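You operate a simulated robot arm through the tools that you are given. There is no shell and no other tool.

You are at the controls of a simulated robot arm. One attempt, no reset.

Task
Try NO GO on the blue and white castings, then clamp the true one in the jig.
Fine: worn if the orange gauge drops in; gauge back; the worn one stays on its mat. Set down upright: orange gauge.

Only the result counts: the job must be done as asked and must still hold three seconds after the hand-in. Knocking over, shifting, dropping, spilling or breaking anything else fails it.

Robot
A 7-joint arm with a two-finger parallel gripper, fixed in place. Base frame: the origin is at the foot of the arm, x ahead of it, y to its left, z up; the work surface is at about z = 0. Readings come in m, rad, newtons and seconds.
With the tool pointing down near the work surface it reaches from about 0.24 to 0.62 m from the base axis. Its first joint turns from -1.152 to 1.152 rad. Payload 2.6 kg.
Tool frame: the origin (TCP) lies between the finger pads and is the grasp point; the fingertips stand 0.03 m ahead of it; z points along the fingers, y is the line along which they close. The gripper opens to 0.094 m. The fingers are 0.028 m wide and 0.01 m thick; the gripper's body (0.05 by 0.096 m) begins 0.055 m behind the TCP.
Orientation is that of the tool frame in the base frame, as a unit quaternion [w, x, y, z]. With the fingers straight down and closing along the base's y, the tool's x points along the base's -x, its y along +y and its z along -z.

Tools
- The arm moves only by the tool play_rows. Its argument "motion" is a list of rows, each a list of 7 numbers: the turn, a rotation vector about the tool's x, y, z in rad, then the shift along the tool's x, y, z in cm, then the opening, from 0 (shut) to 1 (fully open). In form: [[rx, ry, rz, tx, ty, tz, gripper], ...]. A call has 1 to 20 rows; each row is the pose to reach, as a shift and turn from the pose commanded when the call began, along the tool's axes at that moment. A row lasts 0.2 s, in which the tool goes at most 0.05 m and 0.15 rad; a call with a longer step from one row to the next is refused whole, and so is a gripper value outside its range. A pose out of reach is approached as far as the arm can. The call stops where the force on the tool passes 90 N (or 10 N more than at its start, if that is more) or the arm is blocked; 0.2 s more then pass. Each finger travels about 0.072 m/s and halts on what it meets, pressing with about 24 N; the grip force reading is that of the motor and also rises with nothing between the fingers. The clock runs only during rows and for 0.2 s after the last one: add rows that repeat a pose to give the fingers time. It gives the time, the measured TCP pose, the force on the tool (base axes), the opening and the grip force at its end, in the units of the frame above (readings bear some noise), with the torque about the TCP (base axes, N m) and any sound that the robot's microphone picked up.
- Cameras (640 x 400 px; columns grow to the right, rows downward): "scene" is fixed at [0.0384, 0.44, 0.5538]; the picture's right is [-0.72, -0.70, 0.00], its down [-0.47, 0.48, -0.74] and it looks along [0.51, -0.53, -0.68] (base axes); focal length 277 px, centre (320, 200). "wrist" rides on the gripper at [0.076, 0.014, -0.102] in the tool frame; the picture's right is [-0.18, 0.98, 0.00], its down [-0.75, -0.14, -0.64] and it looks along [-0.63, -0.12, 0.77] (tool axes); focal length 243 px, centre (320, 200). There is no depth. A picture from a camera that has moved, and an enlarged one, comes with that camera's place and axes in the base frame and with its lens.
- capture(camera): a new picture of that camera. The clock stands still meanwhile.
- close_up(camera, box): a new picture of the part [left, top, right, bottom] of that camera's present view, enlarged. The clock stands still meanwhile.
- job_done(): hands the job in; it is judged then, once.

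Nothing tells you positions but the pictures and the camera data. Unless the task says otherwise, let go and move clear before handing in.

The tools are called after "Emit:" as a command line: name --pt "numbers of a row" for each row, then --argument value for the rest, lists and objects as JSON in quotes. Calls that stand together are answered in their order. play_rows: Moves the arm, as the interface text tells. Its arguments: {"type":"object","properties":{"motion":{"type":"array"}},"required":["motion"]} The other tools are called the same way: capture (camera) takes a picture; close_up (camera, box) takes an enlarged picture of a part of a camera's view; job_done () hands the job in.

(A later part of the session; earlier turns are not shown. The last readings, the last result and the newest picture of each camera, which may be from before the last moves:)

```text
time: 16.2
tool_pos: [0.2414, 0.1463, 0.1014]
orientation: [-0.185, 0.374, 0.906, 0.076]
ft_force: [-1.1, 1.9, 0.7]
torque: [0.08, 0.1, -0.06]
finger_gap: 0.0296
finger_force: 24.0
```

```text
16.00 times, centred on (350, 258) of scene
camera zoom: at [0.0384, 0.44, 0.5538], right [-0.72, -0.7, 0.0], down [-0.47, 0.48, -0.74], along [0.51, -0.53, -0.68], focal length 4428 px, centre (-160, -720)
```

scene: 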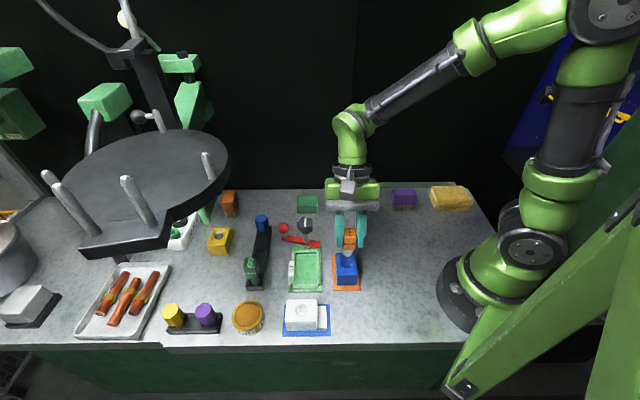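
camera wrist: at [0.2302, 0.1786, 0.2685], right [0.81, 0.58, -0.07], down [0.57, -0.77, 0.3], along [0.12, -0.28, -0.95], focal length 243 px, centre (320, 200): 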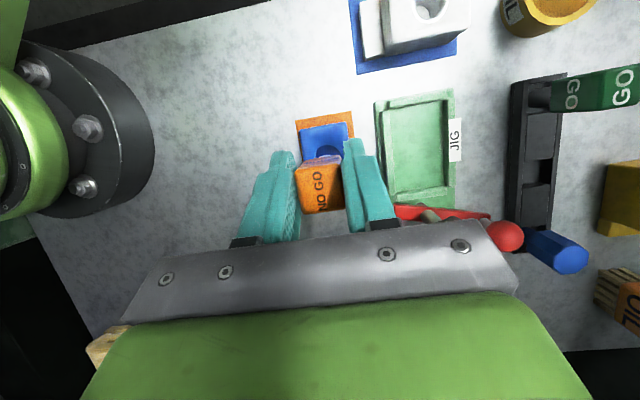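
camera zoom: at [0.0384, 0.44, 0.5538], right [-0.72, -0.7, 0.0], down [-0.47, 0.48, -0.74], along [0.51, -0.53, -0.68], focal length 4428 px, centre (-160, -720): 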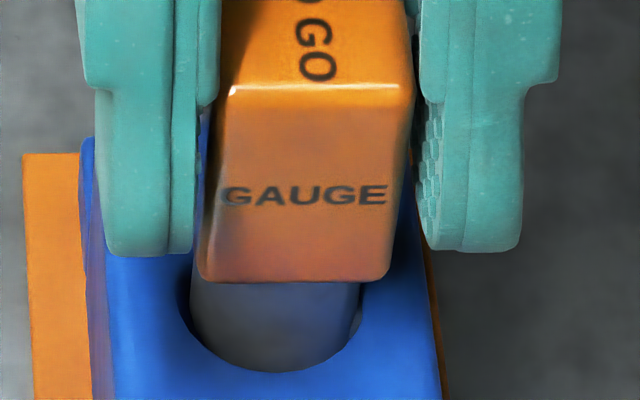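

There's almost no force yet and the pin is at the mouth of the bore. I'll keep lowering in small steps.

Emit:
play_rows --pt "0 0 0 -0.04 0 0.09 0" --pt "0 0 0 -0.08 0 0.18 0" --pt "0 0 0 -0.12 0 0.28 0" --pt "0 0 0 -0.12 0 0.28 0"

Emit:
close_up --camera "scene" --box '[335, 245, 365, 270]'

```text
time: 17.2
tool_pos: [0.2396, 0.1457, 0.0976]
orientation: [-0.185, 0.376, 0.905, 0.076]
ft_force: [-2.6, 0.6, -1.3]
torque: [0.03, 0.11, 0.03]
finger_gap: 0.0295
finger_force: 23.9
```

```text
16.00 times, centred on (350, 258) of scene
camera zoom: at [0.0384, 0.44, 0.5538], right [-0.72, -0.7, 0.0], down [-0.47, 0.48, -0.74], along [0.51, -0.53, -0.68], focal length 4428 px, centre (-160, -720)
```

zoom: 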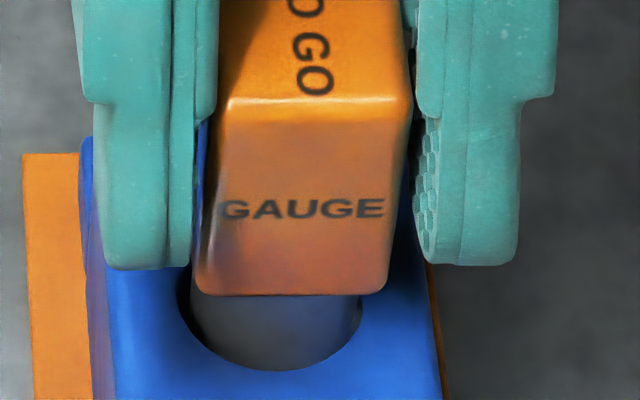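

The pin is entering the blue bore with only a light side force. I'll continue down.

Emit:
play_rows --pt "0 0 0 -0.04 0 0.09 0" --pt "0 0 0 -0.08 0 0.18 0" --pt "0 0 0 -0.12 0 0.28 0" --pt "0 0 0 -0.16 0 0.37 0" --pt "0 0 0 -0.16 0 0.37 0"

Emit:
close_up --camera "scene" --box '[335, 245, 365, 270]'

```text
time: 18.4
tool_pos: [0.2404, 0.1466, 0.094]
orientation: [-0.185, 0.374, 0.906, 0.076]
ft_force: [-1.0, 1.9, -0.2]
torque: [0.04, 0.08, 0.02]
finger_gap: 0.0297
finger_force: 24.4
```

```text
16.00 times, centred on (350, 258) of scene
camera zoom: at [0.0384, 0.44, 0.5538], right [-0.72, -0.7, 0.0], down [-0.47, 0.48, -0.74], along [0.51, -0.53, -0.68], focal length 4428 px, centre (-160, -720)
```

zoom: 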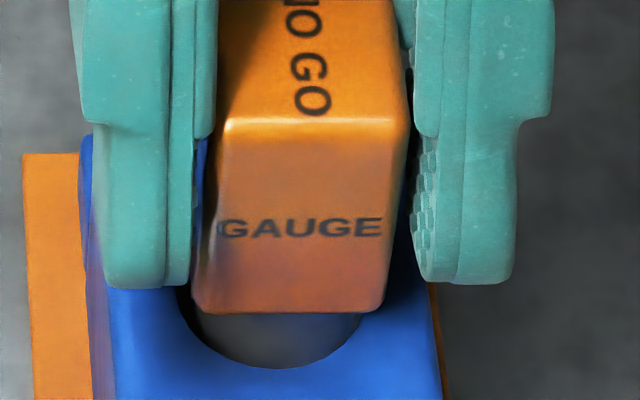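

The pin is 10 mm in with no resistance. I'll go further to see whether it seats fully.

Emit:
play_rows --pt "0 0 0 -0.08 0 0.18 0" --pt "0 0 0 -0.16 0 0.37 0" --pt "0 0 0 -0.23 0 0.55 0" --pt "0 0 0 -0.31 0 0.74 0" --pt "0 0 0 -0.39 0 0.92 0" --pt "0 0 0 -0.39 0 0.92 0"

Emit:
close_up --camera "scene" --box '[325, 235, 375, 285]'

```text
time: 19.8
tool_pos: [0.2408, 0.1458, 0.0862]
orientation: [-0.184, 0.375, 0.905, 0.077]
ft_force: [-3.1, 2.0, 24.8]
torque: [-0.1, -0.06, -0.01]
finger_gap: 0.0297
finger_force: 24.0
```

```text
8.00 times, centred on (350, 260) of scene
camera zoom: at [0.0383, 0.44, 0.5539], right [-0.72, -0.7, 0.0], down [-0.47, 0.48, -0.74], along [0.51, -0.53, -0.68], focal length 2214 px, centre (80, -280)
```

zoom: 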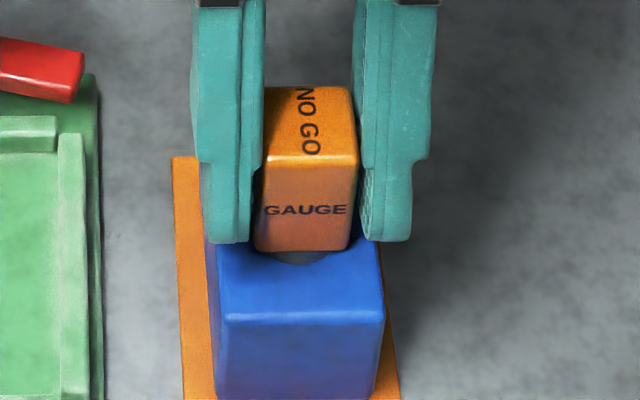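

The pin is 18 mm deep and then met 25 N, contacting at its far edge. I'll back up 3 mm, shift 0.7 mm towards the near side and lower again, to tell an edge catch from a true stop.

Emit:
play_rows --pt "0 0 0 0.06 0 -0.14 0" --pt "0 0 0 0.117 0 -0.276 0" --pt "0 0 0 0.182 0 -0.249 0" --pt "0 0 0 0.182 0 -0.249 0"

Emit:
play_rows --pt "0 0 0 -0.078 0 0.184 0" --pt "0 0 0 -0.155 0 0.369 0" --pt "0 0 0 -0.155 0 0.369 0"

```text
time: 20.8
tool_pos: [0.2401, 0.147, 0.0865]
orientation: [-0.185, 0.374, 0.906, 0.075]
ft_force: [0.3, -0.2, 0.2]
torque: [0.02, -0.01, -0.04]
finger_gap: 0.0296
finger_force: 23.9
```

```text
time: 21.6
tool_pos: [0.2416, 0.1479, 0.0825]
orientation: [-0.185, 0.374, 0.906, 0.076]
ft_force: [-2.4, 0.2, 21.4]
torque: [-0.18, -0.17, -0.02]
finger_gap: 0.0298
finger_force: 24.0
```

Emit:
close_up --camera "scene" --box '[335, 245, 365, 270]'

Emit:
close_up --camera "wrist" --box '[250, 80, 390, 220]'

Emit:
close_up --camera "scene" --box '[320, 220, 380, 300]'

```text
16.00 times, centred on (350, 258) of scene
camera zoom: at [0.0384, 0.44, 0.5539], right [-0.72, -0.7, 0.0], down [-0.47, 0.48, -0.74], along [0.51, -0.53, -0.68], focal length 4428 px, centre (-160, -720)
```

zoom: 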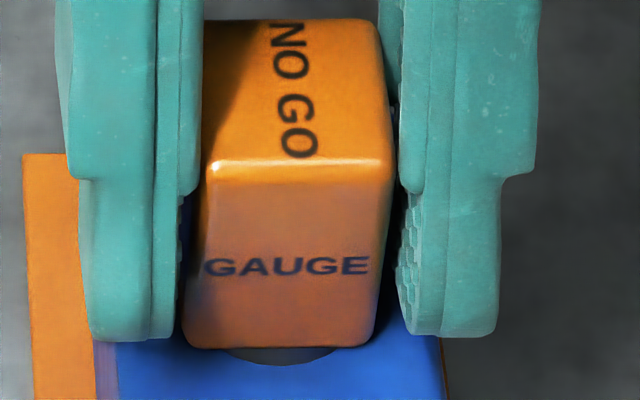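

```text
2.86 times, centred on (320, 150) of wrist
camera zoom: at [0.2292, 0.1783, 0.2077], right [0.81, 0.58, -0.07], down [0.57, -0.77, 0.3], along [0.12, -0.28, -0.95], focal length 693 px, centre (320, 343)
```

zoom: 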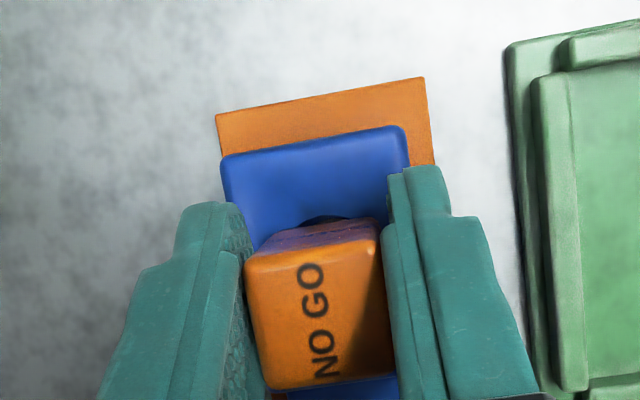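

```text
5.00 times, centred on (350, 260) of scene
camera zoom: at [0.0384, 0.44, 0.5539], right [-0.72, -0.7, 0.0], down [-0.47, 0.48, -0.74], along [0.51, -0.53, -0.68], focal length 1384 px, centre (170, -100)
```

zoom: 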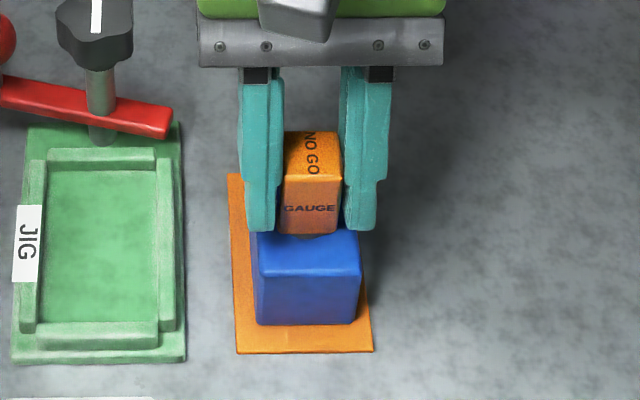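

The pin goes about 18 mm into the blue bore before resting, so it does enter. I'll withdraw it carefully, checking that the casting stays down, and then try the white one.

Emit:
play_rows --pt "0 0 0 0.12 0 -0.28 0" --pt "0 0 0 0.23 0 -0.55 0" --pt "0 0 0 0.39 0 -0.92 0" --pt "0 0 0 0.58 0 -1.38 0" --pt "0 0 0 0.97 0 -2.3 0" --pt "0 0 0 1.36 0 -3.23 0" --pt "0 0 0 1.75 0 -4.15 0" --pt "0 0 0 2.33 0 -5.53 0" --pt "0 0 0 2.33 0 -5.53 0"

Emit:
close_up --camera "scene" --box '[320, 220, 380, 300]'

Emit:
close_up --camera "scene" --box '[335, 245, 365, 270]'

```text
time: 23.6
tool_pos: [0.2409, 0.146, 0.1427]
orientation: [-0.184, 0.375, 0.905, 0.076]
ft_force: [0.0, -0.7, -0.9]
torque: [0.0, -0.01, 0.03]
finger_gap: 0.0299
finger_force: 23.8
```

```text
5.00 times, centred on (350, 260) of scene
camera zoom: at [0.0384, 0.44, 0.5538], right [-0.72, -0.7, 0.0], down [-0.47, 0.48, -0.74], along [0.51, -0.53, -0.68], focal length 1384 px, centre (170, -100)
```

zoom: 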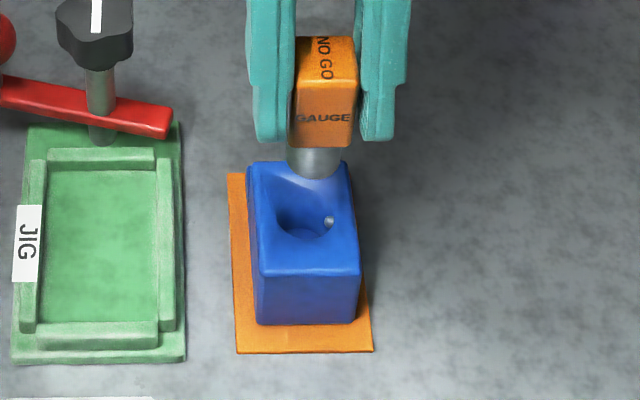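

```text
16.00 times, centred on (350, 258) of scene
camera zoom: at [0.0384, 0.44, 0.5538], right [-0.72, -0.7, 0.0], down [-0.47, 0.48, -0.74], along [0.51, -0.53, -0.68], focal length 4428 px, centre (-160, -720)
```

zoom: 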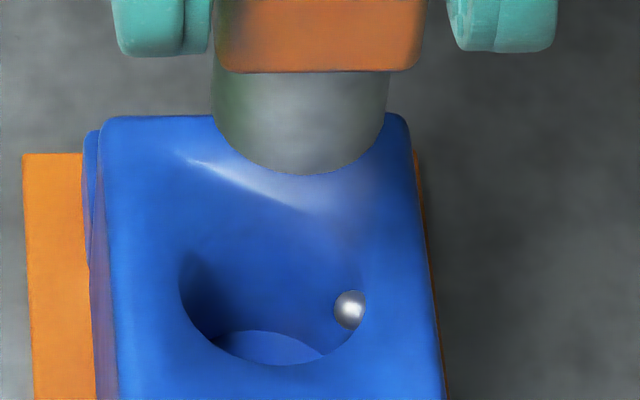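

The gauge came out of the blue casting, which is still on its mat. Next I carry it to above the white casting's bore at (0.2365, 0.287).

Emit:
play_rows --pt "0 0 0 2.36 2.42 1.0 0" --pt "0 0 0 4.72 4.83 1.99 0" --pt "0 0 0 7.08 7.25 2.98 0" --pt "0 0 0 9.44 9.67 3.98 0" --pt "0 0 0 9.44 9.67 3.98 0"

Emit:
close_up --camera "scene" --box '[285, 285, 325, 325]'

Emit:
close_up --camera "scene" --box '[260, 240, 350, 340]'

```text
time: 24.8
tool_pos: [0.2356, 0.2889, 0.1458]
orientation: [-0.183, 0.375, 0.905, 0.076]
ft_force: [0.5, -0.4, -0.3]
torque: [-0.01, 0.04, 0.01]
finger_gap: 0.0301
finger_force: 24.2
```

```text
10.00 times, centred on (305, 305) of scene
camera zoom: at [0.0384, 0.44, 0.5538], right [-0.72, -0.7, 0.0], down [-0.47, 0.48, -0.74], along [0.51, -0.53, -0.68], focal length 2768 px, centre (470, -850)
```

zoom: 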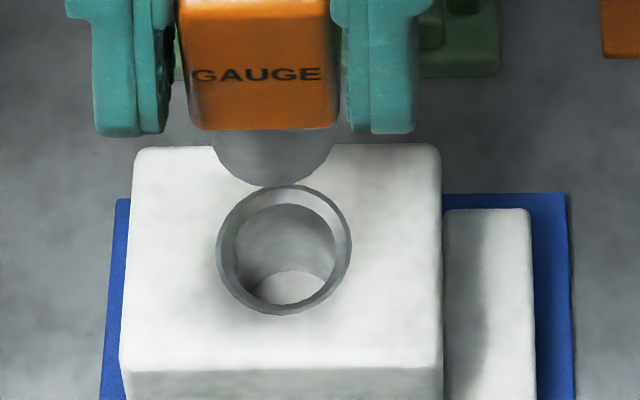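

```text
4.00 times, centred on (305, 290) of scene
camera zoom: at [0.0384, 0.44, 0.5538], right [-0.72, -0.7, 0.0], down [-0.47, 0.48, -0.74], along [0.51, -0.53, -0.68], focal length 1107 px, centre (380, -160)
```

zoom: 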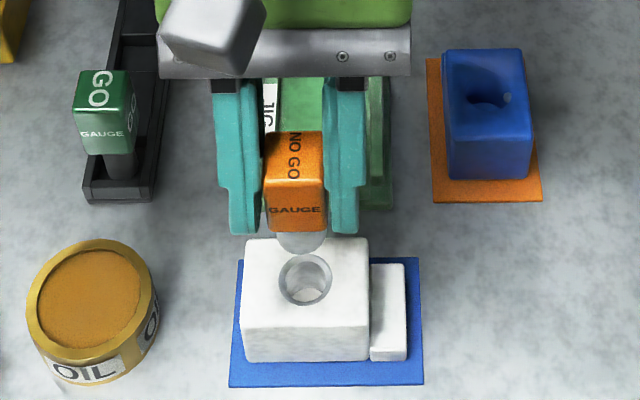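

The gauge is over the white bore and the sideways alignment is good. The white bore looks narrower (about 19.5 mm) than the pin. I'll lower it to just above and recheck.

Emit:
play_rows --pt "0 0 0 -0.44 0 1.05 0" --pt "0 0 0 -0.88 0 2.1 0" --pt "0 0 0 -1.32 0 3.13 0" --pt "0 0 0 -1.32 0 3.13 0"

Emit:
close_up --camera "scene" --box '[285, 285, 325, 325]'

Emit:
close_up --camera "wrist" --box '[250, 80, 390, 220]'

```text
time: 25.8
tool_pos: [0.2352, 0.2882, 0.109]
orientation: [-0.185, 0.374, 0.905, 0.077]
ft_force: [0.4, 0.2, -0.8]
torque: [-0.01, -0.01, 0.01]
finger_gap: 0.0298
finger_force: 24.1
```

```text
10.00 times, centred on (305, 305) of scene
camera zoom: at [0.0384, 0.44, 0.5538], right [-0.72, -0.7, 0.0], down [-0.47, 0.48, -0.74], along [0.51, -0.53, -0.68], focal length 2768 px, centre (470, -850)
```

zoom: 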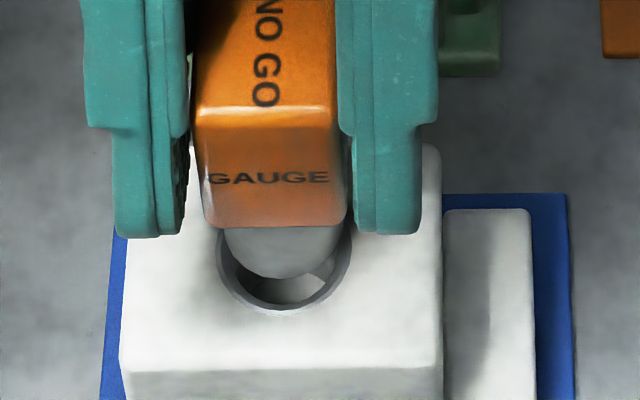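

```text
2.86 times, centred on (320, 150) of wrist
camera zoom: at [0.2237, 0.3189, 0.2342], right [0.81, 0.58, -0.07], down [0.57, -0.77, 0.3], along [0.12, -0.28, -0.95], focal length 693 px, centre (320, 343)
```

zoom: 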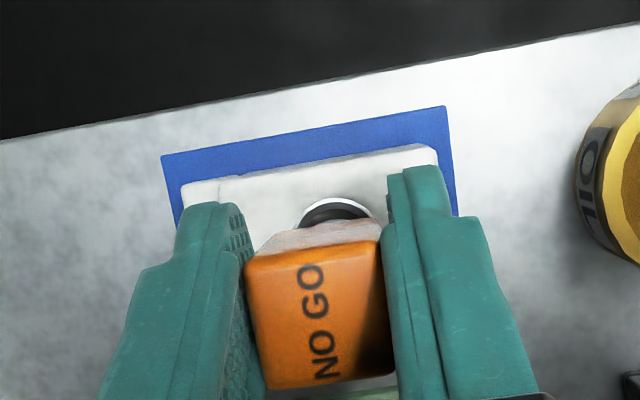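

I need to check that the gauge is still upright in the grip after pressing in the blue bore, so I'll look at it closely.

Emit:
close_up --camera "scene" --box '[280, 265, 330, 320]'

Emit:
close_up --camera "wrist" --box '[260, 120, 390, 230]'

```text
7.27 times, centred on (305, 292) of scene
camera zoom: at [0.0384, 0.44, 0.5538], right [-0.72, -0.7, 0.0], down [-0.47, 0.48, -0.74], along [0.51, -0.53, -0.68], focal length 2013 px, centre (429, -473)
```

zoom: 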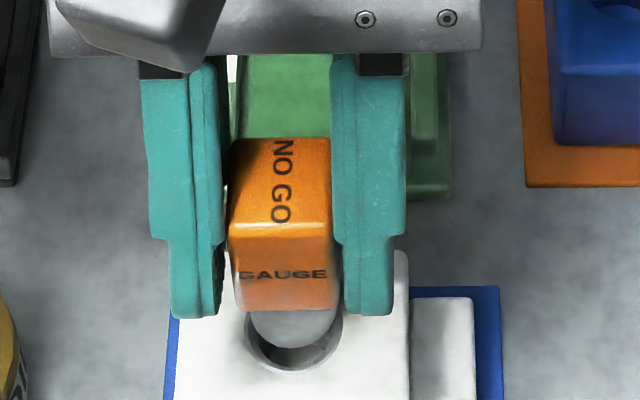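

```text
3.64 times, centred on (325, 175) of wrist
camera zoom: at [0.2237, 0.3189, 0.2342], right [0.81, 0.58, -0.07], down [0.57, -0.77, 0.3], along [0.12, -0.28, -0.95], focal length 882 px, centre (302, 291)
```

zoom: 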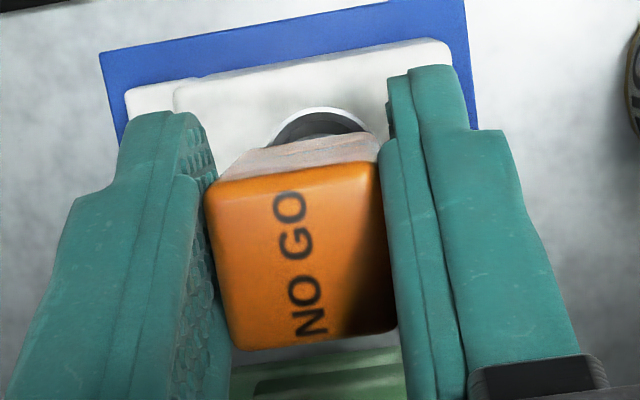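

The gauge slipped up about 5 mm in the fingers while pressing but is still upright, and it lines up with the white bore to within 0.5 mm. I'll lower it slowly onto the white casting.

Emit:
play_rows --pt "0 0 0 -0.1 0 0.23 0" --pt "0 0 0 -0.19 0 0.46 0" --pt "0 0 0 -0.29 0 0.69 0" --pt "0 0 0 -0.35 0 0.83 0" --pt "0 0 0 -0.35 0 0.83 0"

Emit:
close_up --camera "scene" --box '[285, 285, 325, 325]'

```text
time: 27.0
tool_pos: [0.2353, 0.289, 0.1013]
orientation: [-0.185, 0.374, 0.905, 0.076]
ft_force: [-4.4, 3.0, 21.1]
torque: [0.07, 0.01, 0.01]
finger_gap: 0.0299
finger_force: 23.8
```

```text
10.00 times, centred on (305, 305) of scene
camera zoom: at [0.0384, 0.4399, 0.5539], right [-0.72, -0.7, 0.0], down [-0.47, 0.48, -0.74], along [0.51, -0.53, -0.68], focal length 2768 px, centre (470, -850)
```

zoom: 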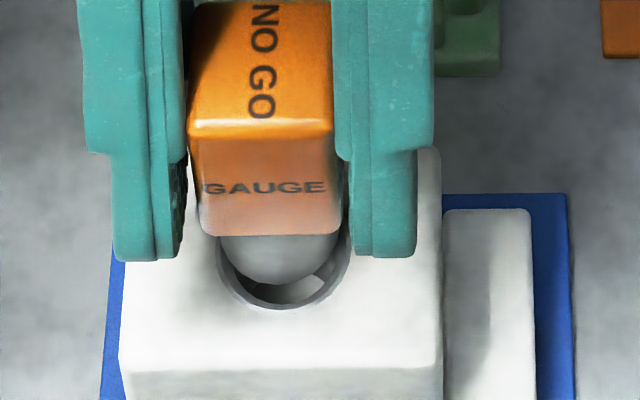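

It touched at 21 N right at the rim, on the far side of the chamfer. I'll back off, shift 1.2 mm towards the near side to centre it, and try again.

Emit:
play_rows --pt "0 0 0 0.16 0 -0.37 0" --pt "0 0 0 0.31 0 -0.74 0" --pt "0 0 0 0.42 0 -0.69 0" --pt "0 0 0 0.42 0 -0.69 0"

Emit:
close_up --camera "scene" --box '[285, 285, 325, 325]'

Emit:
close_up --camera "wrist" --box '[260, 90, 390, 230]'

```text
time: 28.0
tool_pos: [0.2369, 0.2888, 0.1081]
orientation: [-0.185, 0.375, 0.905, 0.075]
ft_force: [0.5, 0.8, -0.1]
torque: [-0.02, 0.01, -0.01]
finger_gap: 0.0297
finger_force: 24.2
```

```text
10.00 times, centred on (305, 305) of scene
camera zoom: at [0.0384, 0.44, 0.5538], right [-0.72, -0.7, 0.0], down [-0.47, 0.48, -0.74], along [0.51, -0.53, -0.68], focal length 2768 px, centre (470, -850)
```

zoom: 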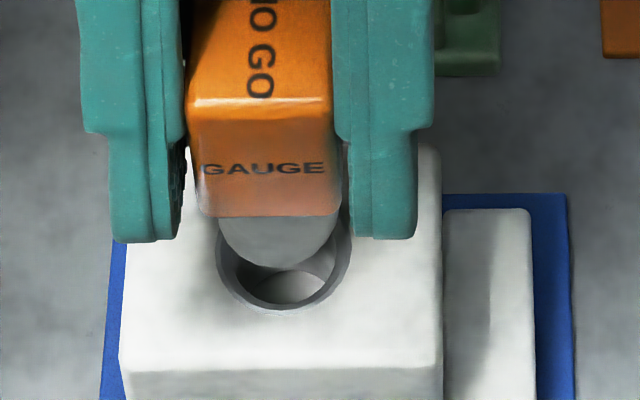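

```text
2.86 times, centred on (325, 160) of wrist
camera zoom: at [0.2241, 0.3196, 0.2329], right [0.81, 0.58, -0.07], down [0.57, -0.77, 0.3], along [0.11, -0.28, -0.95], focal length 693 px, centre (306, 314)
```

zoom: 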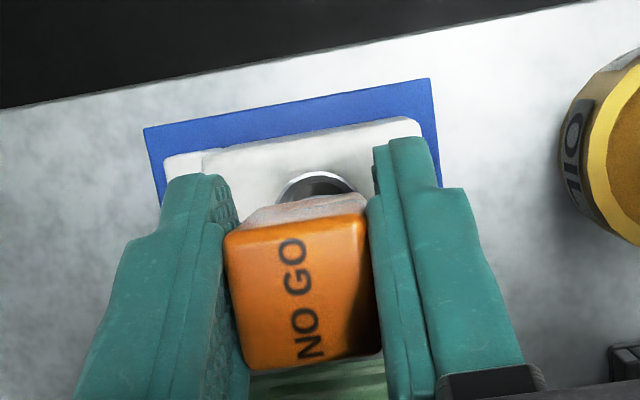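

Comparing contact heights, the pin seems to have a domed end, so it needs good centring. It should now be about centred on the white bore, so I'll lower in small steps and watch the force.

Emit:
play_rows --pt "0 0 0 -0.08 0 0.18 0" --pt "0 0 0 -0.16 0 0.37 0" --pt "0 0 0 -0.23 0 0.55 0" --pt "0 0 0 -0.23 0 0.55 0"

Emit:
play_rows --pt "0 0 0 -0.04 0 0.092 0" --pt "0 0 0 -0.08 0 0.184 0" --pt "0 0 0 -0.08 0 0.184 0"

Emit:
close_up --camera "scene" --box '[285, 285, 325, 325]'

```text
time: 29.0
tool_pos: [0.2357, 0.2893, 0.1023]
orientation: [-0.184, 0.375, 0.905, 0.077]
ft_force: [-0.4, -0.7, -0.6]
torque: [0.01, -0.01, -0.01]
finger_gap: 0.0297
finger_force: 24.5
```

```text
time: 29.8
tool_pos: [0.2358, 0.2888, 0.1009]
orientation: [-0.184, 0.374, 0.906, 0.076]
ft_force: [-0.2, 0.2, 0.5]
torque: [0.01, 0.0, 0.02]
finger_gap: 0.0301
finger_force: 23.4
```

```text
10.00 times, centred on (305, 305) of scene
camera zoom: at [0.0384, 0.44, 0.5538], right [-0.72, -0.7, 0.0], down [-0.47, 0.48, -0.74], along [0.51, -0.53, -0.68], focal length 2768 px, centre (470, -850)
```

zoom: 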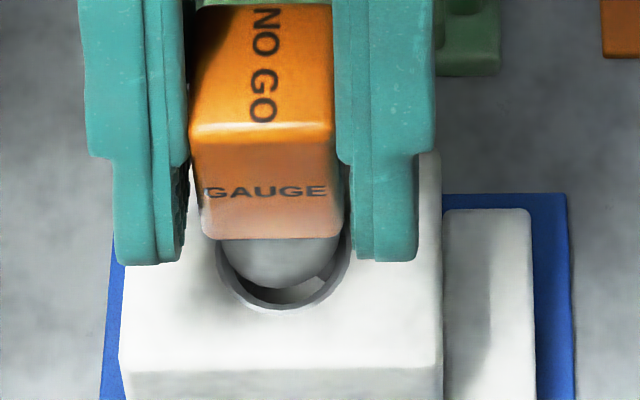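

No contact yet at this height. I'll continue down in 2 mm steps.

Emit:
play_rows --pt "0 0 0 -0.04 0 0.092 0" --pt "0 0 0 -0.08 0 0.184 0" --pt "0 0 0 -0.08 0 0.184 0"

Emit:
play_rows --pt "0 0 0 -0.04 0 0.092 0" --pt "0 0 0 -0.08 0 0.184 0" --pt "0 0 0 -0.08 0 0.184 0"

Emit:
close_up --camera "scene" --box '[285, 285, 325, 325]'

```text
time: 30.6
tool_pos: [0.2353, 0.2887, 0.0998]
orientation: [-0.185, 0.374, 0.905, 0.078]
ft_force: [-3.3, -2.2, 22.3]
torque: [-0.14, -0.06, -0.05]
finger_gap: 0.0301
finger_force: 24.8
```

```text
time: 31.4
tool_pos: [0.2355, 0.2885, 0.0974]
orientation: [-0.185, 0.374, 0.905, 0.077]
ft_force: [-3.3, 3.8, 20.1]
torque: [0.1, -0.01, -0.03]
finger_gap: 0.0299
finger_force: 24.2
```

```text
10.00 times, centred on (305, 305) of scene
camera zoom: at [0.0384, 0.4399, 0.5539], right [-0.72, -0.7, 0.0], down [-0.47, 0.48, -0.74], along [0.51, -0.53, -0.68], focal length 2768 px, centre (470, -850)
```

zoom: 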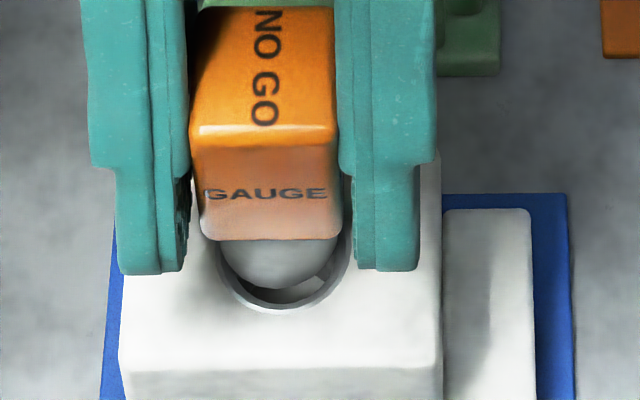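

White blocks the gauge at the rim again, about 20 mm higher than where blue stopped it. Before concluding I'll lift the gauge up near the scene camera to see the pin's true shape and its pose in the grip.

Emit:
play_rows --pt "0 0 0 0.39 0 -0.92 0" --pt "0 0 0 1.17 0 -2.76 0" --pt "0 0 0 2.33 0 -5.53 0" --pt "0 0 0 3.5 0 -8.29 0" --pt "0 0 0 4.66 -0.7 -11.06 0" --pt "0 0 0 5.83 -1.4 -13.8 0" --pt "0 0 0 6.99 -2.1 -16.6 0" --pt "0 0 0 8.16 -2.8 -19.4 0" --pt "0 0 0 8.16 -2.8 -19.4 0"

Emit:
capture --camera "scene"

Emit:
close_up --camera "scene" --box '[270, 130, 350, 230]'

Emit:
close_up --camera "scene" --box '[275, 290, 335, 345]'

```text
time: 33.4
tool_pos: [0.2151, 0.2672, 0.3073]
orientation: [-0.184, 0.377, 0.905, 0.077]
ft_force: [-0.4, 0.1, -0.6]
torque: [-0.03, 0.01, -0.01]
finger_gap: 0.0296
finger_force: 23.8
```

```text
taken
```

scene: 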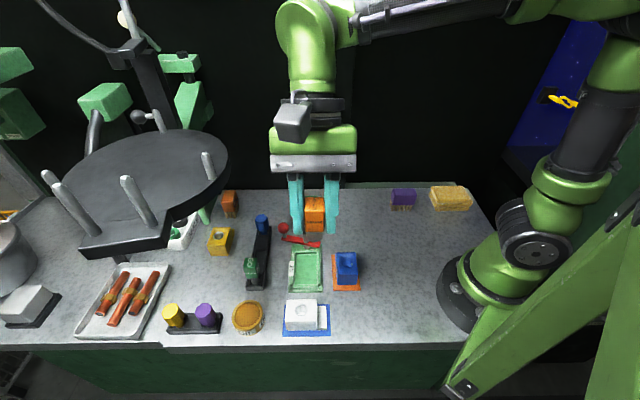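

```text
4.00 times, centred on (310, 180) of scene
camera zoom: at [0.0384, 0.44, 0.5538], right [-0.72, -0.7, 0.0], down [-0.47, 0.48, -0.74], along [0.51, -0.53, -0.68], focal length 1107 px, centre (360, 280)
```

zoom: 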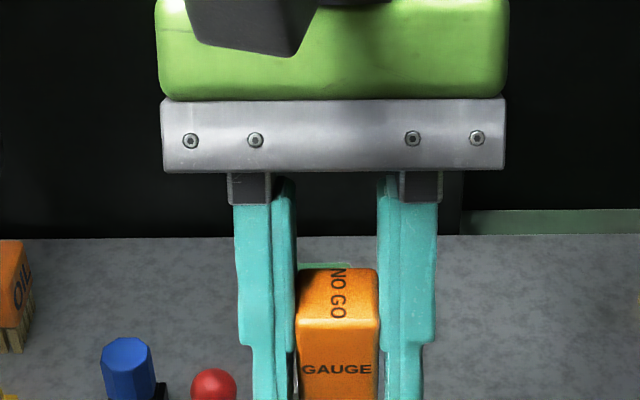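

```text
7.27 times, centred on (305, 318) of scene
camera zoom: at [0.0384, 0.44, 0.5538], right [-0.72, -0.7, 0.0], down [-0.47, 0.48, -0.74], along [0.51, -0.53, -0.68], focal length 2013 px, centre (429, -654)
```

zoom: 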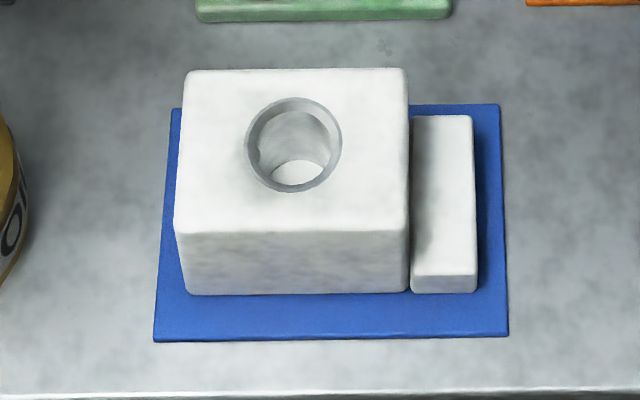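

Emit:
close_up --camera "scene" --box '[285, 190, 345, 250]'

```text
6.67 times, centred on (315, 220) of scene
camera zoom: at [0.0384, 0.44, 0.5538], right [-0.72, -0.7, 0.0], down [-0.47, 0.48, -0.74], along [0.51, -0.53, -0.68], focal length 1845 px, centre (353, 67)
```

zoom: 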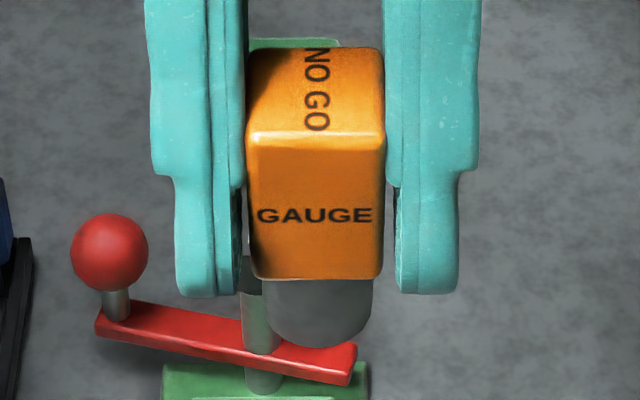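

The pin is flat-ended. Comparing it with the ring in the contact picture, it was sitting about 3 mm too far back and 1 mm to the left, on white's flat top, so that wasn't a fair test. I'll return with that offset corrected.

Emit:
play_rows --pt "0 0 0 -1.5 0.54 3.7 0" --pt "0 0 0 -3.0 1.08 7.4 0" --pt "0 0 0 -4.5 1.62 11.1 0" --pt "0 0 0 -6.0 2.16 14.8 0" --pt "0 0 0 -6.9 2.5 17.0 0" --pt "0 0 0 -7.51 2.7 18.59 0" --pt "0 0 0 -7.51 2.7 18.59 0"

Emit:
close_up --camera "scene" --box '[285, 285, 325, 325]'

Emit:
close_up --camera "wrist" --box '[260, 90, 390, 230]'

```text
time: 35.0
tool_pos: [0.233, 0.2902, 0.1051]
orientation: [-0.184, 0.374, 0.906, 0.076]
ft_force: [-0.6, 0.5, 0.4]
torque: [0.01, -0.02, -0.04]
finger_gap: 0.0298
finger_force: 23.9
```

```text
10.00 times, centred on (305, 305) of scene
camera zoom: at [0.0384, 0.44, 0.5538], right [-0.72, -0.7, 0.0], down [-0.47, 0.48, -0.74], along [0.51, -0.53, -0.68], focal length 2768 px, centre (470, -850)
```

zoom: 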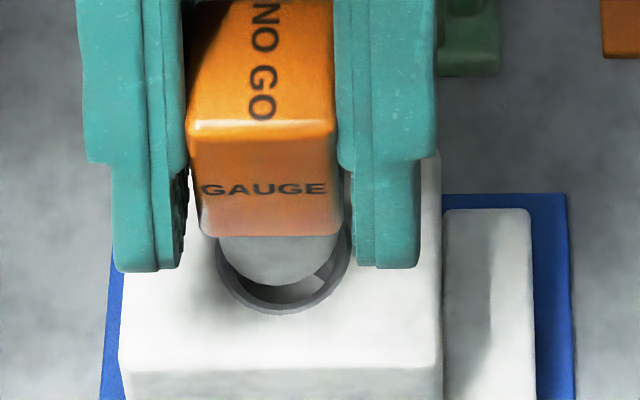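

```text
2.86 times, centred on (325, 160) of wrist
camera zoom: at [0.2211, 0.3219, 0.2297], right [0.81, 0.58, -0.07], down [0.57, -0.77, 0.3], along [0.12, -0.28, -0.95], focal length 693 px, centre (306, 314)
```

zoom: 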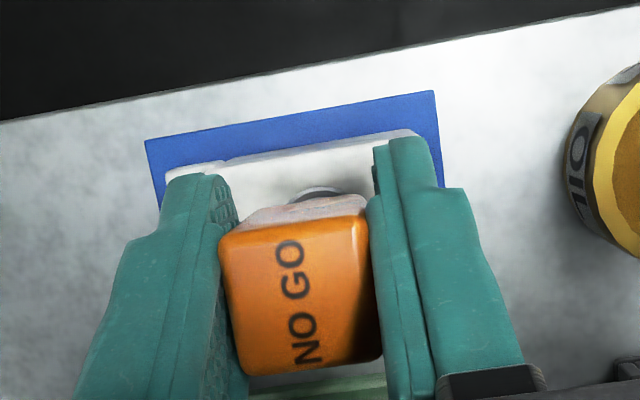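

Now I lower in small steps again to the contact plane and beyond.

Emit:
play_rows --pt "0 0 0 -0.08 0 0.184 0" --pt "0 0 0 -0.155 0 0.369 0" --pt "0 0 0 -0.23 0 0.553 0" --pt "0 0 0 -0.31 0 0.737 0" --pt "0 0 0 -0.31 0 0.737 0"

Emit:
play_rows --pt "0 0 0 -0.04 0 0.092 0" --pt "0 0 0 -0.08 0 0.184 0" --pt "0 0 0 -0.08 0 0.184 0"

Emit:
close_up --camera "scene" --box '[285, 285, 325, 325]'

```text
time: 36.2
tool_pos: [0.2331, 0.2899, 0.0989]
orientation: [-0.185, 0.375, 0.905, 0.075]
ft_force: [0.3, 0.0, -0.7]
torque: [0.0, 0.02, -0.01]
finger_gap: 0.0296
finger_force: 24.5
```

```text
time: 37.0
tool_pos: [0.2322, 0.2913, 0.0966]
orientation: [-0.185, 0.374, 0.906, 0.075]
ft_force: [0.5, 0.8, -1.0]
torque: [-0.02, -0.03, 0.02]
finger_gap: 0.0298
finger_force: 24.0
```

```text
10.00 times, centred on (305, 305) of scene
camera zoom: at [0.0384, 0.44, 0.5538], right [-0.72, -0.7, 0.0], down [-0.47, 0.48, -0.74], along [0.51, -0.53, -0.68], focal length 2768 px, centre (470, -850)
```

zoom: 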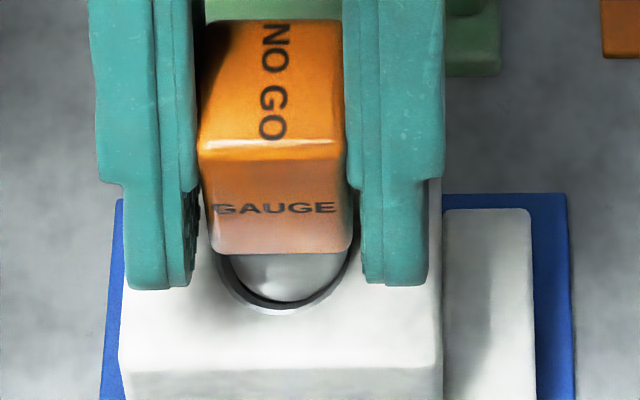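

The pin now sits concentric in the mouth of the white bore with no force. I'll continue lowering.

Emit:
play_rows --pt "0 0 0 -0.04 0 0.092 0" --pt "0 0 0 -0.08 0 0.184 0" --pt "0 0 0 -0.08 0 0.184 0"

Emit:
play_rows --pt "0 0 0 -0.04 0 0.092 0" --pt "0 0 0 -0.08 0 0.184 0" --pt "0 0 0 -0.08 0 0.184 0"

Emit:
close_up --camera "scene" --box '[285, 285, 325, 325]'

```text
time: 37.8
tool_pos: [0.2322, 0.2904, 0.0945]
orientation: [-0.184, 0.375, 0.905, 0.077]
ft_force: [2.2, -0.2, 11.6]
torque: [-0.08, -0.15, -0.02]
finger_gap: 0.0296
finger_force: 24.6
```

```text
time: 38.6
tool_pos: [0.2323, 0.289, 0.0938]
orientation: [-0.185, 0.374, 0.906, 0.076]
ft_force: [1.8, 3.5, 22.1]
torque: [0.08, -0.03, 0.03]
finger_gap: 0.0297
finger_force: 23.5
```

```text
10.00 times, centred on (305, 305) of scene
camera zoom: at [0.0384, 0.4399, 0.5539], right [-0.72, -0.7, 0.0], down [-0.47, 0.48, -0.74], along [0.51, -0.53, -0.68], focal length 2768 px, centre (470, -850)
```

zoom: 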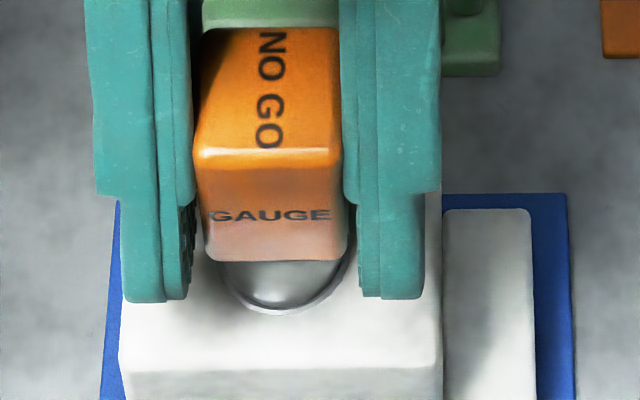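

White blocks the orange gauge concentrically at its chamfer under 22 N, while blue let it in about 20 mm. So blue is worn and white is true. I'll lift the gauge off and look at the empty rack cell before putting it back.

Emit:
play_rows --pt "0 0 0 0.19 0 -0.46 0" --pt "0 0 0 0.58 0 -1.38 0" --pt "0 0 0 1.17 0 -2.76 0" --pt "0 0 0 1.94 0 -4.61 0" --pt "0 0 0 1.94 0 -4.61 0"

Emit:
close_up --camera "scene" --box '[235, 205, 285, 295]'

Emit:
close_up --camera "scene" --box '[240, 225, 280, 260]'

Emit:
capture --camera "wrist"

```text
time: 39.8
tool_pos: [0.2333, 0.2899, 0.1418]
orientation: [-0.185, 0.375, 0.905, 0.075]
ft_force: [-0.3, 1.1, -0.6]
torque: [-0.01, 0.02, -0.01]
finger_gap: 0.0299
finger_force: 23.9
```

```text
4.44 times, centred on (260, 250) of scene
camera zoom: at [0.0384, 0.44, 0.5538], right [-0.72, -0.7, 0.0], down [-0.47, 0.48, -0.74], along [0.51, -0.53, -0.68], focal length 1230 px, centre (587, -22)
```

zoom: 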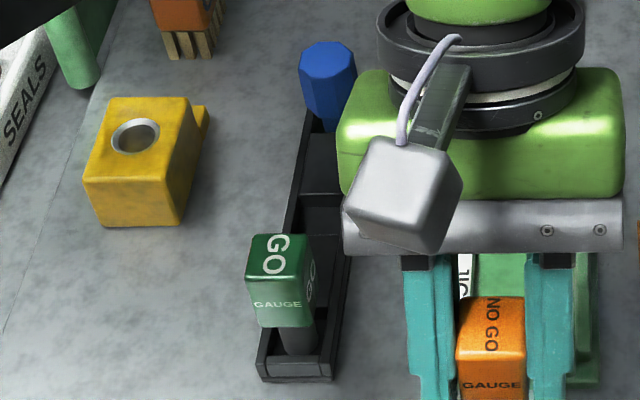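

```text
11.43 times, centred on (260, 242) of scene
camera zoom: at [0.0384, 0.44, 0.5538], right [-0.72, -0.7, 0.0], down [-0.47, 0.48, -0.74], along [0.51, -0.53, -0.68], focal length 3163 px, centre (1006, -286)
```

zoom: 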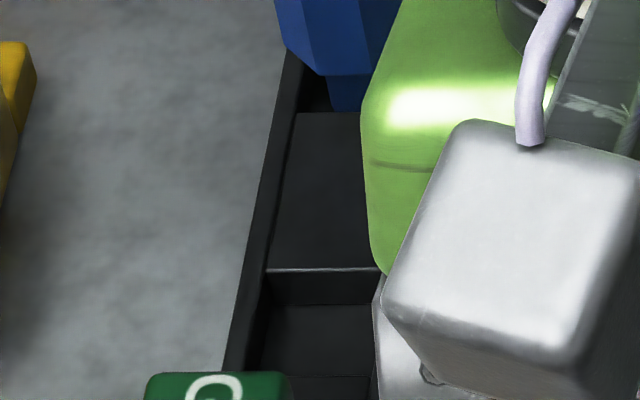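

```text
taken
camera wrist: at [0.2214, 0.3205, 0.2665], right [0.81, 0.58, -0.07], down [0.57, -0.77, 0.3], along [0.11, -0.28, -0.95], focal length 243 px, centre (320, 200)
```

wrist: 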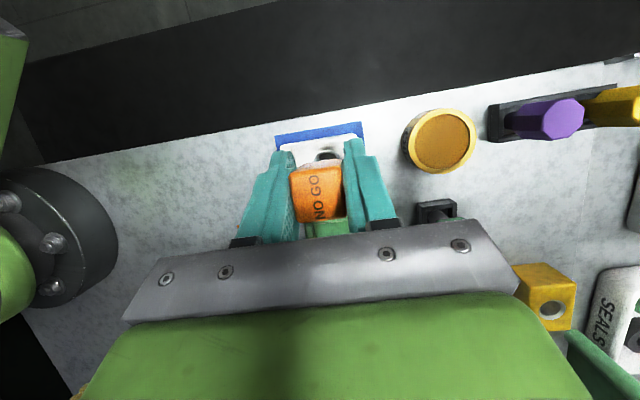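

The gauge goes back to its cell between GO and blue. I'll carry it back under the disc's rim the way it came and stop above the rack to check alignment.

Emit:
play_rows --pt "0 0 0 -2.67 1.38 -0.77 0" --pt "0 0 0 -5.34 2.76 -1.54 0" --pt "0 0 0 -8.01 4.13 -2.31 0" --pt "0 0 0 -10.68 5.51 -3.08 0" --pt "0 0 0 -12.8 8.0 -3.71 0" --pt "0 0 0 -14.95 10.45 -4.34 0" --pt "0 0 0 -14.95 10.45 -4.34 0"

Emit:
capture --camera "wrist"

Emit:
close_up --camera "scene" --box '[235, 200, 285, 260]'

Emit:
close_up --camera "wrist" --box '[260, 30, 390, 230]'

```text
time: 41.4
tool_pos: [0.415, 0.2536, 0.124]
orientation: [-0.185, 0.375, 0.906, 0.075]
ft_force: [-1.2, -0.7, 0.0]
torque: [-0.01, 0.0, -0.04]
finger_gap: 0.0299
finger_force: 23.9
```

```text
taken
camera wrist: at [0.4038, 0.2852, 0.248], right [0.81, 0.58, -0.07], down [0.57, -0.77, 0.3], along [0.11, -0.28, -0.95], focal length 243 px, centre (320, 200)
```

wrist: 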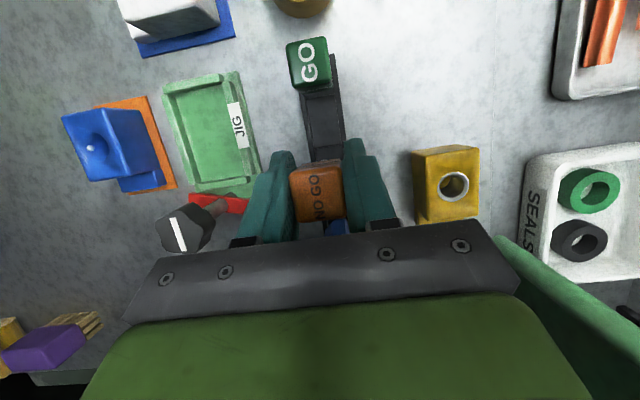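

```text
6.67 times, centred on (260, 230) of scene
camera zoom: at [0.0384, 0.44, 0.5538], right [-0.72, -0.7, 0.0], down [-0.47, 0.48, -0.74], along [0.51, -0.53, -0.68], focal length 1845 px, centre (720, 0)
```

zoom: 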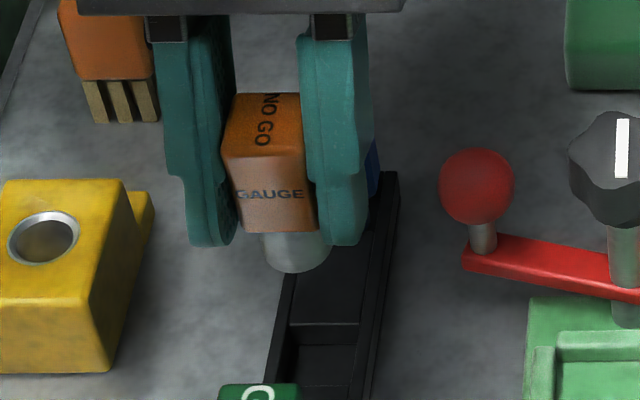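

```text
2.00 times, centred on (325, 130) of wrist
camera zoom: at [0.4038, 0.2852, 0.248], right [0.81, 0.58, -0.07], down [0.57, -0.77, 0.3], along [0.11, -0.28, -0.95], focal length 485 px, centre (310, 340)
```

zoom: 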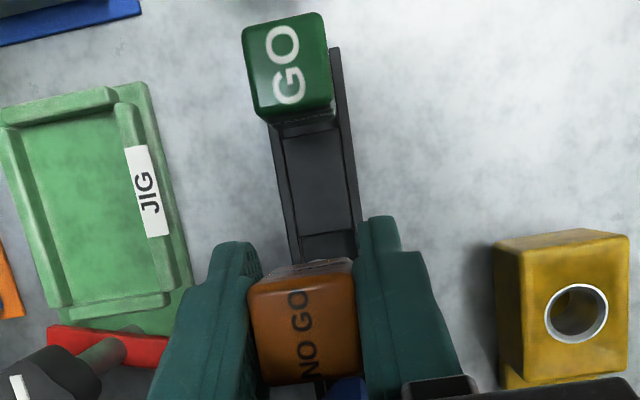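

Emit:
close_up --camera "scene" --box '[250, 228, 290, 258]'

Emit:
close_up --camera "scene" --box '[245, 205, 285, 245]'

```text
13.33 times, centred on (270, 243) of scene
camera zoom: at [0.0384, 0.44, 0.5538], right [-0.72, -0.7, 0.0], down [-0.47, 0.48, -0.74], along [0.51, -0.53, -0.68], focal length 3690 px, centre (987, -373)
```

zoom: 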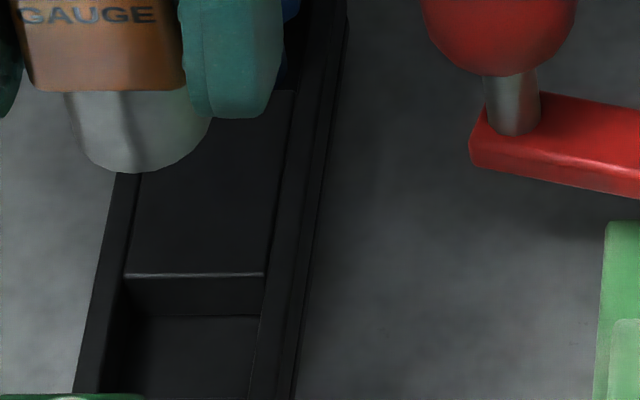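

```text
10.00 times, centred on (265, 225) of scene
camera zoom: at [0.0384, 0.44, 0.5538], right [-0.72, -0.7, 0.0], down [-0.47, 0.48, -0.74], along [0.51, -0.53, -0.68], focal length 2768 px, centre (870, -50)
```

zoom: 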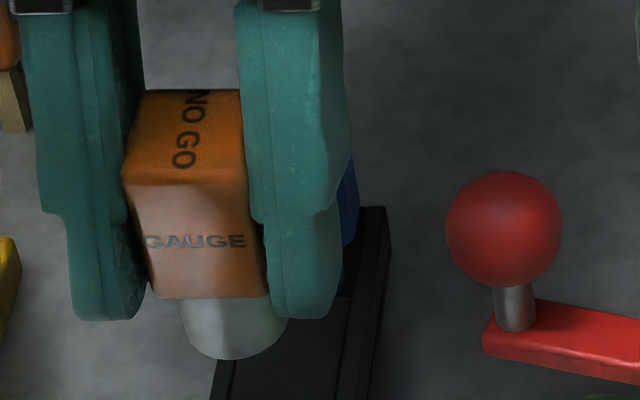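

I'll nudge 0.9 mm sideways and lower until the pin is just above the rack's rim, then compare the pin with its cell at nearly the same height.

Emit:
play_rows --pt "0 0 0 -0.4 0.03 1.0 0" --pt "0 0 0 -0.83 0.06 2.0 0" --pt "0 0 0 -1.25 0.09 3.0 0" --pt "0 0 0 -1.63 0.09 3.87 0" --pt "0 0 0 -1.63 0.09 3.87 0"

Emit:
close_up --camera "scene" --box '[245, 225, 285, 265]'

Emit:
close_up --camera "wrist" --box '[260, 80, 390, 230]'

```text
time: 42.6
tool_pos: [0.4154, 0.2546, 0.0825]
orientation: [-0.184, 0.375, 0.905, 0.075]
ft_force: [0.6, -0.4, -1.1]
torque: [-0.01, -0.01, -0.01]
finger_gap: 0.03
finger_force: 24.3
```

```text
10.00 times, centred on (265, 245) of scene
camera zoom: at [0.0384, 0.44, 0.5538], right [-0.72, -0.7, 0.0], down [-0.47, 0.48, -0.74], along [0.51, -0.53, -0.68], focal length 2768 px, centre (870, -250)
```

zoom: 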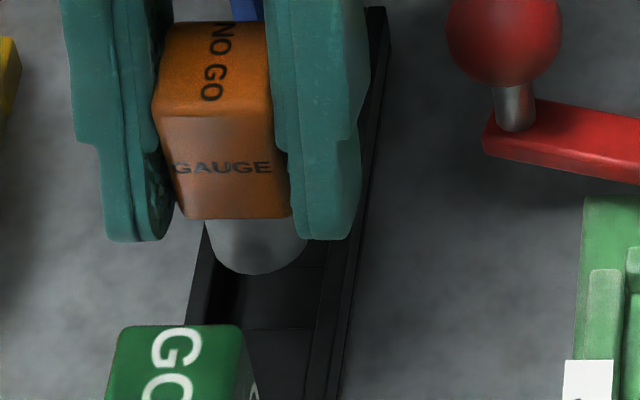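

```text
2.67 times, centred on (325, 155) of wrist
camera zoom: at [0.4041, 0.286, 0.2069], right [0.81, 0.58, -0.07], down [0.57, -0.77, 0.3], along [0.11, -0.28, -0.95], focal length 647 px, centre (307, 320)
```

zoom: 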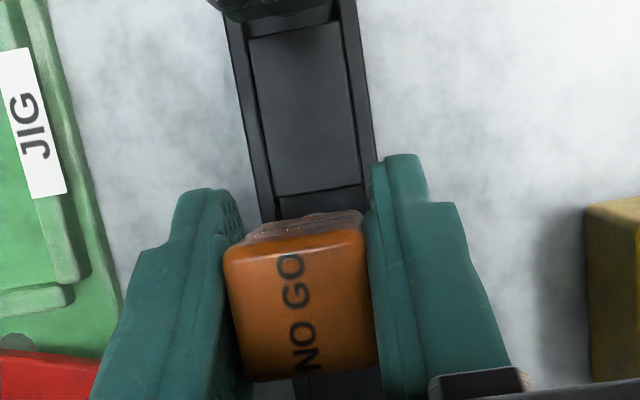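

The pin lines up with the empty cell in both directions. I'll lower gently, watching the force.

Emit:
play_rows --pt "0 0 0 -0.12 0 0.28 0" --pt "0 0 0 -0.23 0 0.55 0" --pt "0 0 0 -0.35 0 0.83 0" --pt "0 0 0 -0.47 0 1.11 0" --pt "0 0 0 -0.54 0 1.29 0" --pt "0 0 0 -0.54 0 1.29 0"

Emit:
close_up --camera "scene" --box '[245, 225, 285, 265]'

```text
time: 44.0
tool_pos: [0.4167, 0.256, 0.068]
orientation: [-0.185, 0.374, 0.906, 0.075]
ft_force: [0.2, -0.2, -0.6]
torque: [0.03, -0.01, 0.03]
finger_gap: 0.0298
finger_force: 24.1
```

```text
10.00 times, centred on (265, 245) of scene
camera zoom: at [0.0384, 0.44, 0.5538], right [-0.72, -0.7, 0.0], down [-0.47, 0.48, -0.74], along [0.51, -0.53, -0.68], focal length 2768 px, centre (870, -250)
```

zoom: 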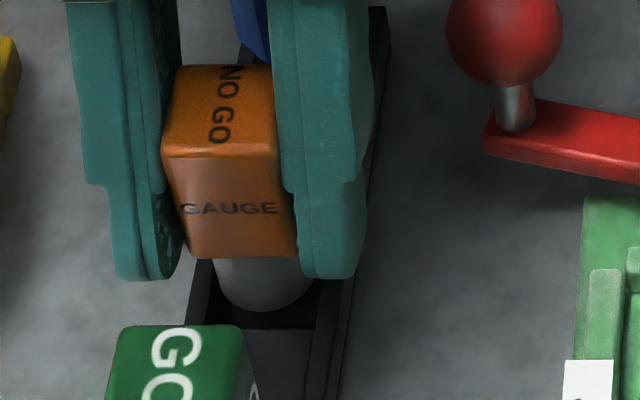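

It's entering the cell without contact. I'll keep going down in small steps until it stands on the floor.

Emit:
play_rows --pt "0 0 0 -0.08 0 0.184 0" --pt "0 0 0 -0.155 0 0.369 0" --pt "0 0 0 -0.23 0 0.553 0" --pt "0 0 0 -0.23 0 0.553 0"

Emit:
play_rows --pt "0 0 0 -0.058 0 0.138 0" --pt "0 0 0 -0.117 0 0.276 0" --pt "0 0 0 -0.117 0 0.276 0"

Emit:
close_up --camera "scene" --box '[245, 225, 285, 265]'

```text
time: 45.0
tool_pos: [0.4165, 0.2557, 0.0618]
orientation: [-0.185, 0.374, 0.905, 0.077]
ft_force: [-3.5, 4.9, 0.4]
torque: [0.23, 0.14, 0.03]
finger_gap: 0.0299
finger_force: 23.9
```

```text
time: 45.8
tool_pos: [0.4178, 0.2542, 0.0594]
orientation: [-0.185, 0.374, 0.905, 0.077]
ft_force: [-5.1, 5.4, 1.5]
torque: [0.21, 0.2, -0.04]
finger_gap: 0.0299
finger_force: 23.9
```

```text
10.00 times, centred on (265, 245) of scene
camera zoom: at [0.0384, 0.44, 0.5538], right [-0.72, -0.7, 0.0], down [-0.47, 0.48, -0.74], along [0.51, -0.53, -0.68], focal length 2768 px, centre (870, -250)
```

zoom: 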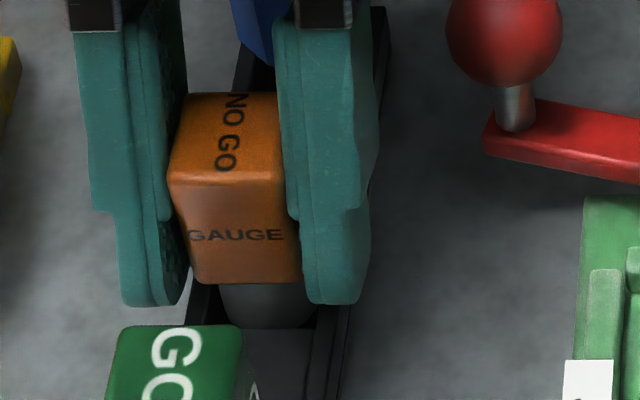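

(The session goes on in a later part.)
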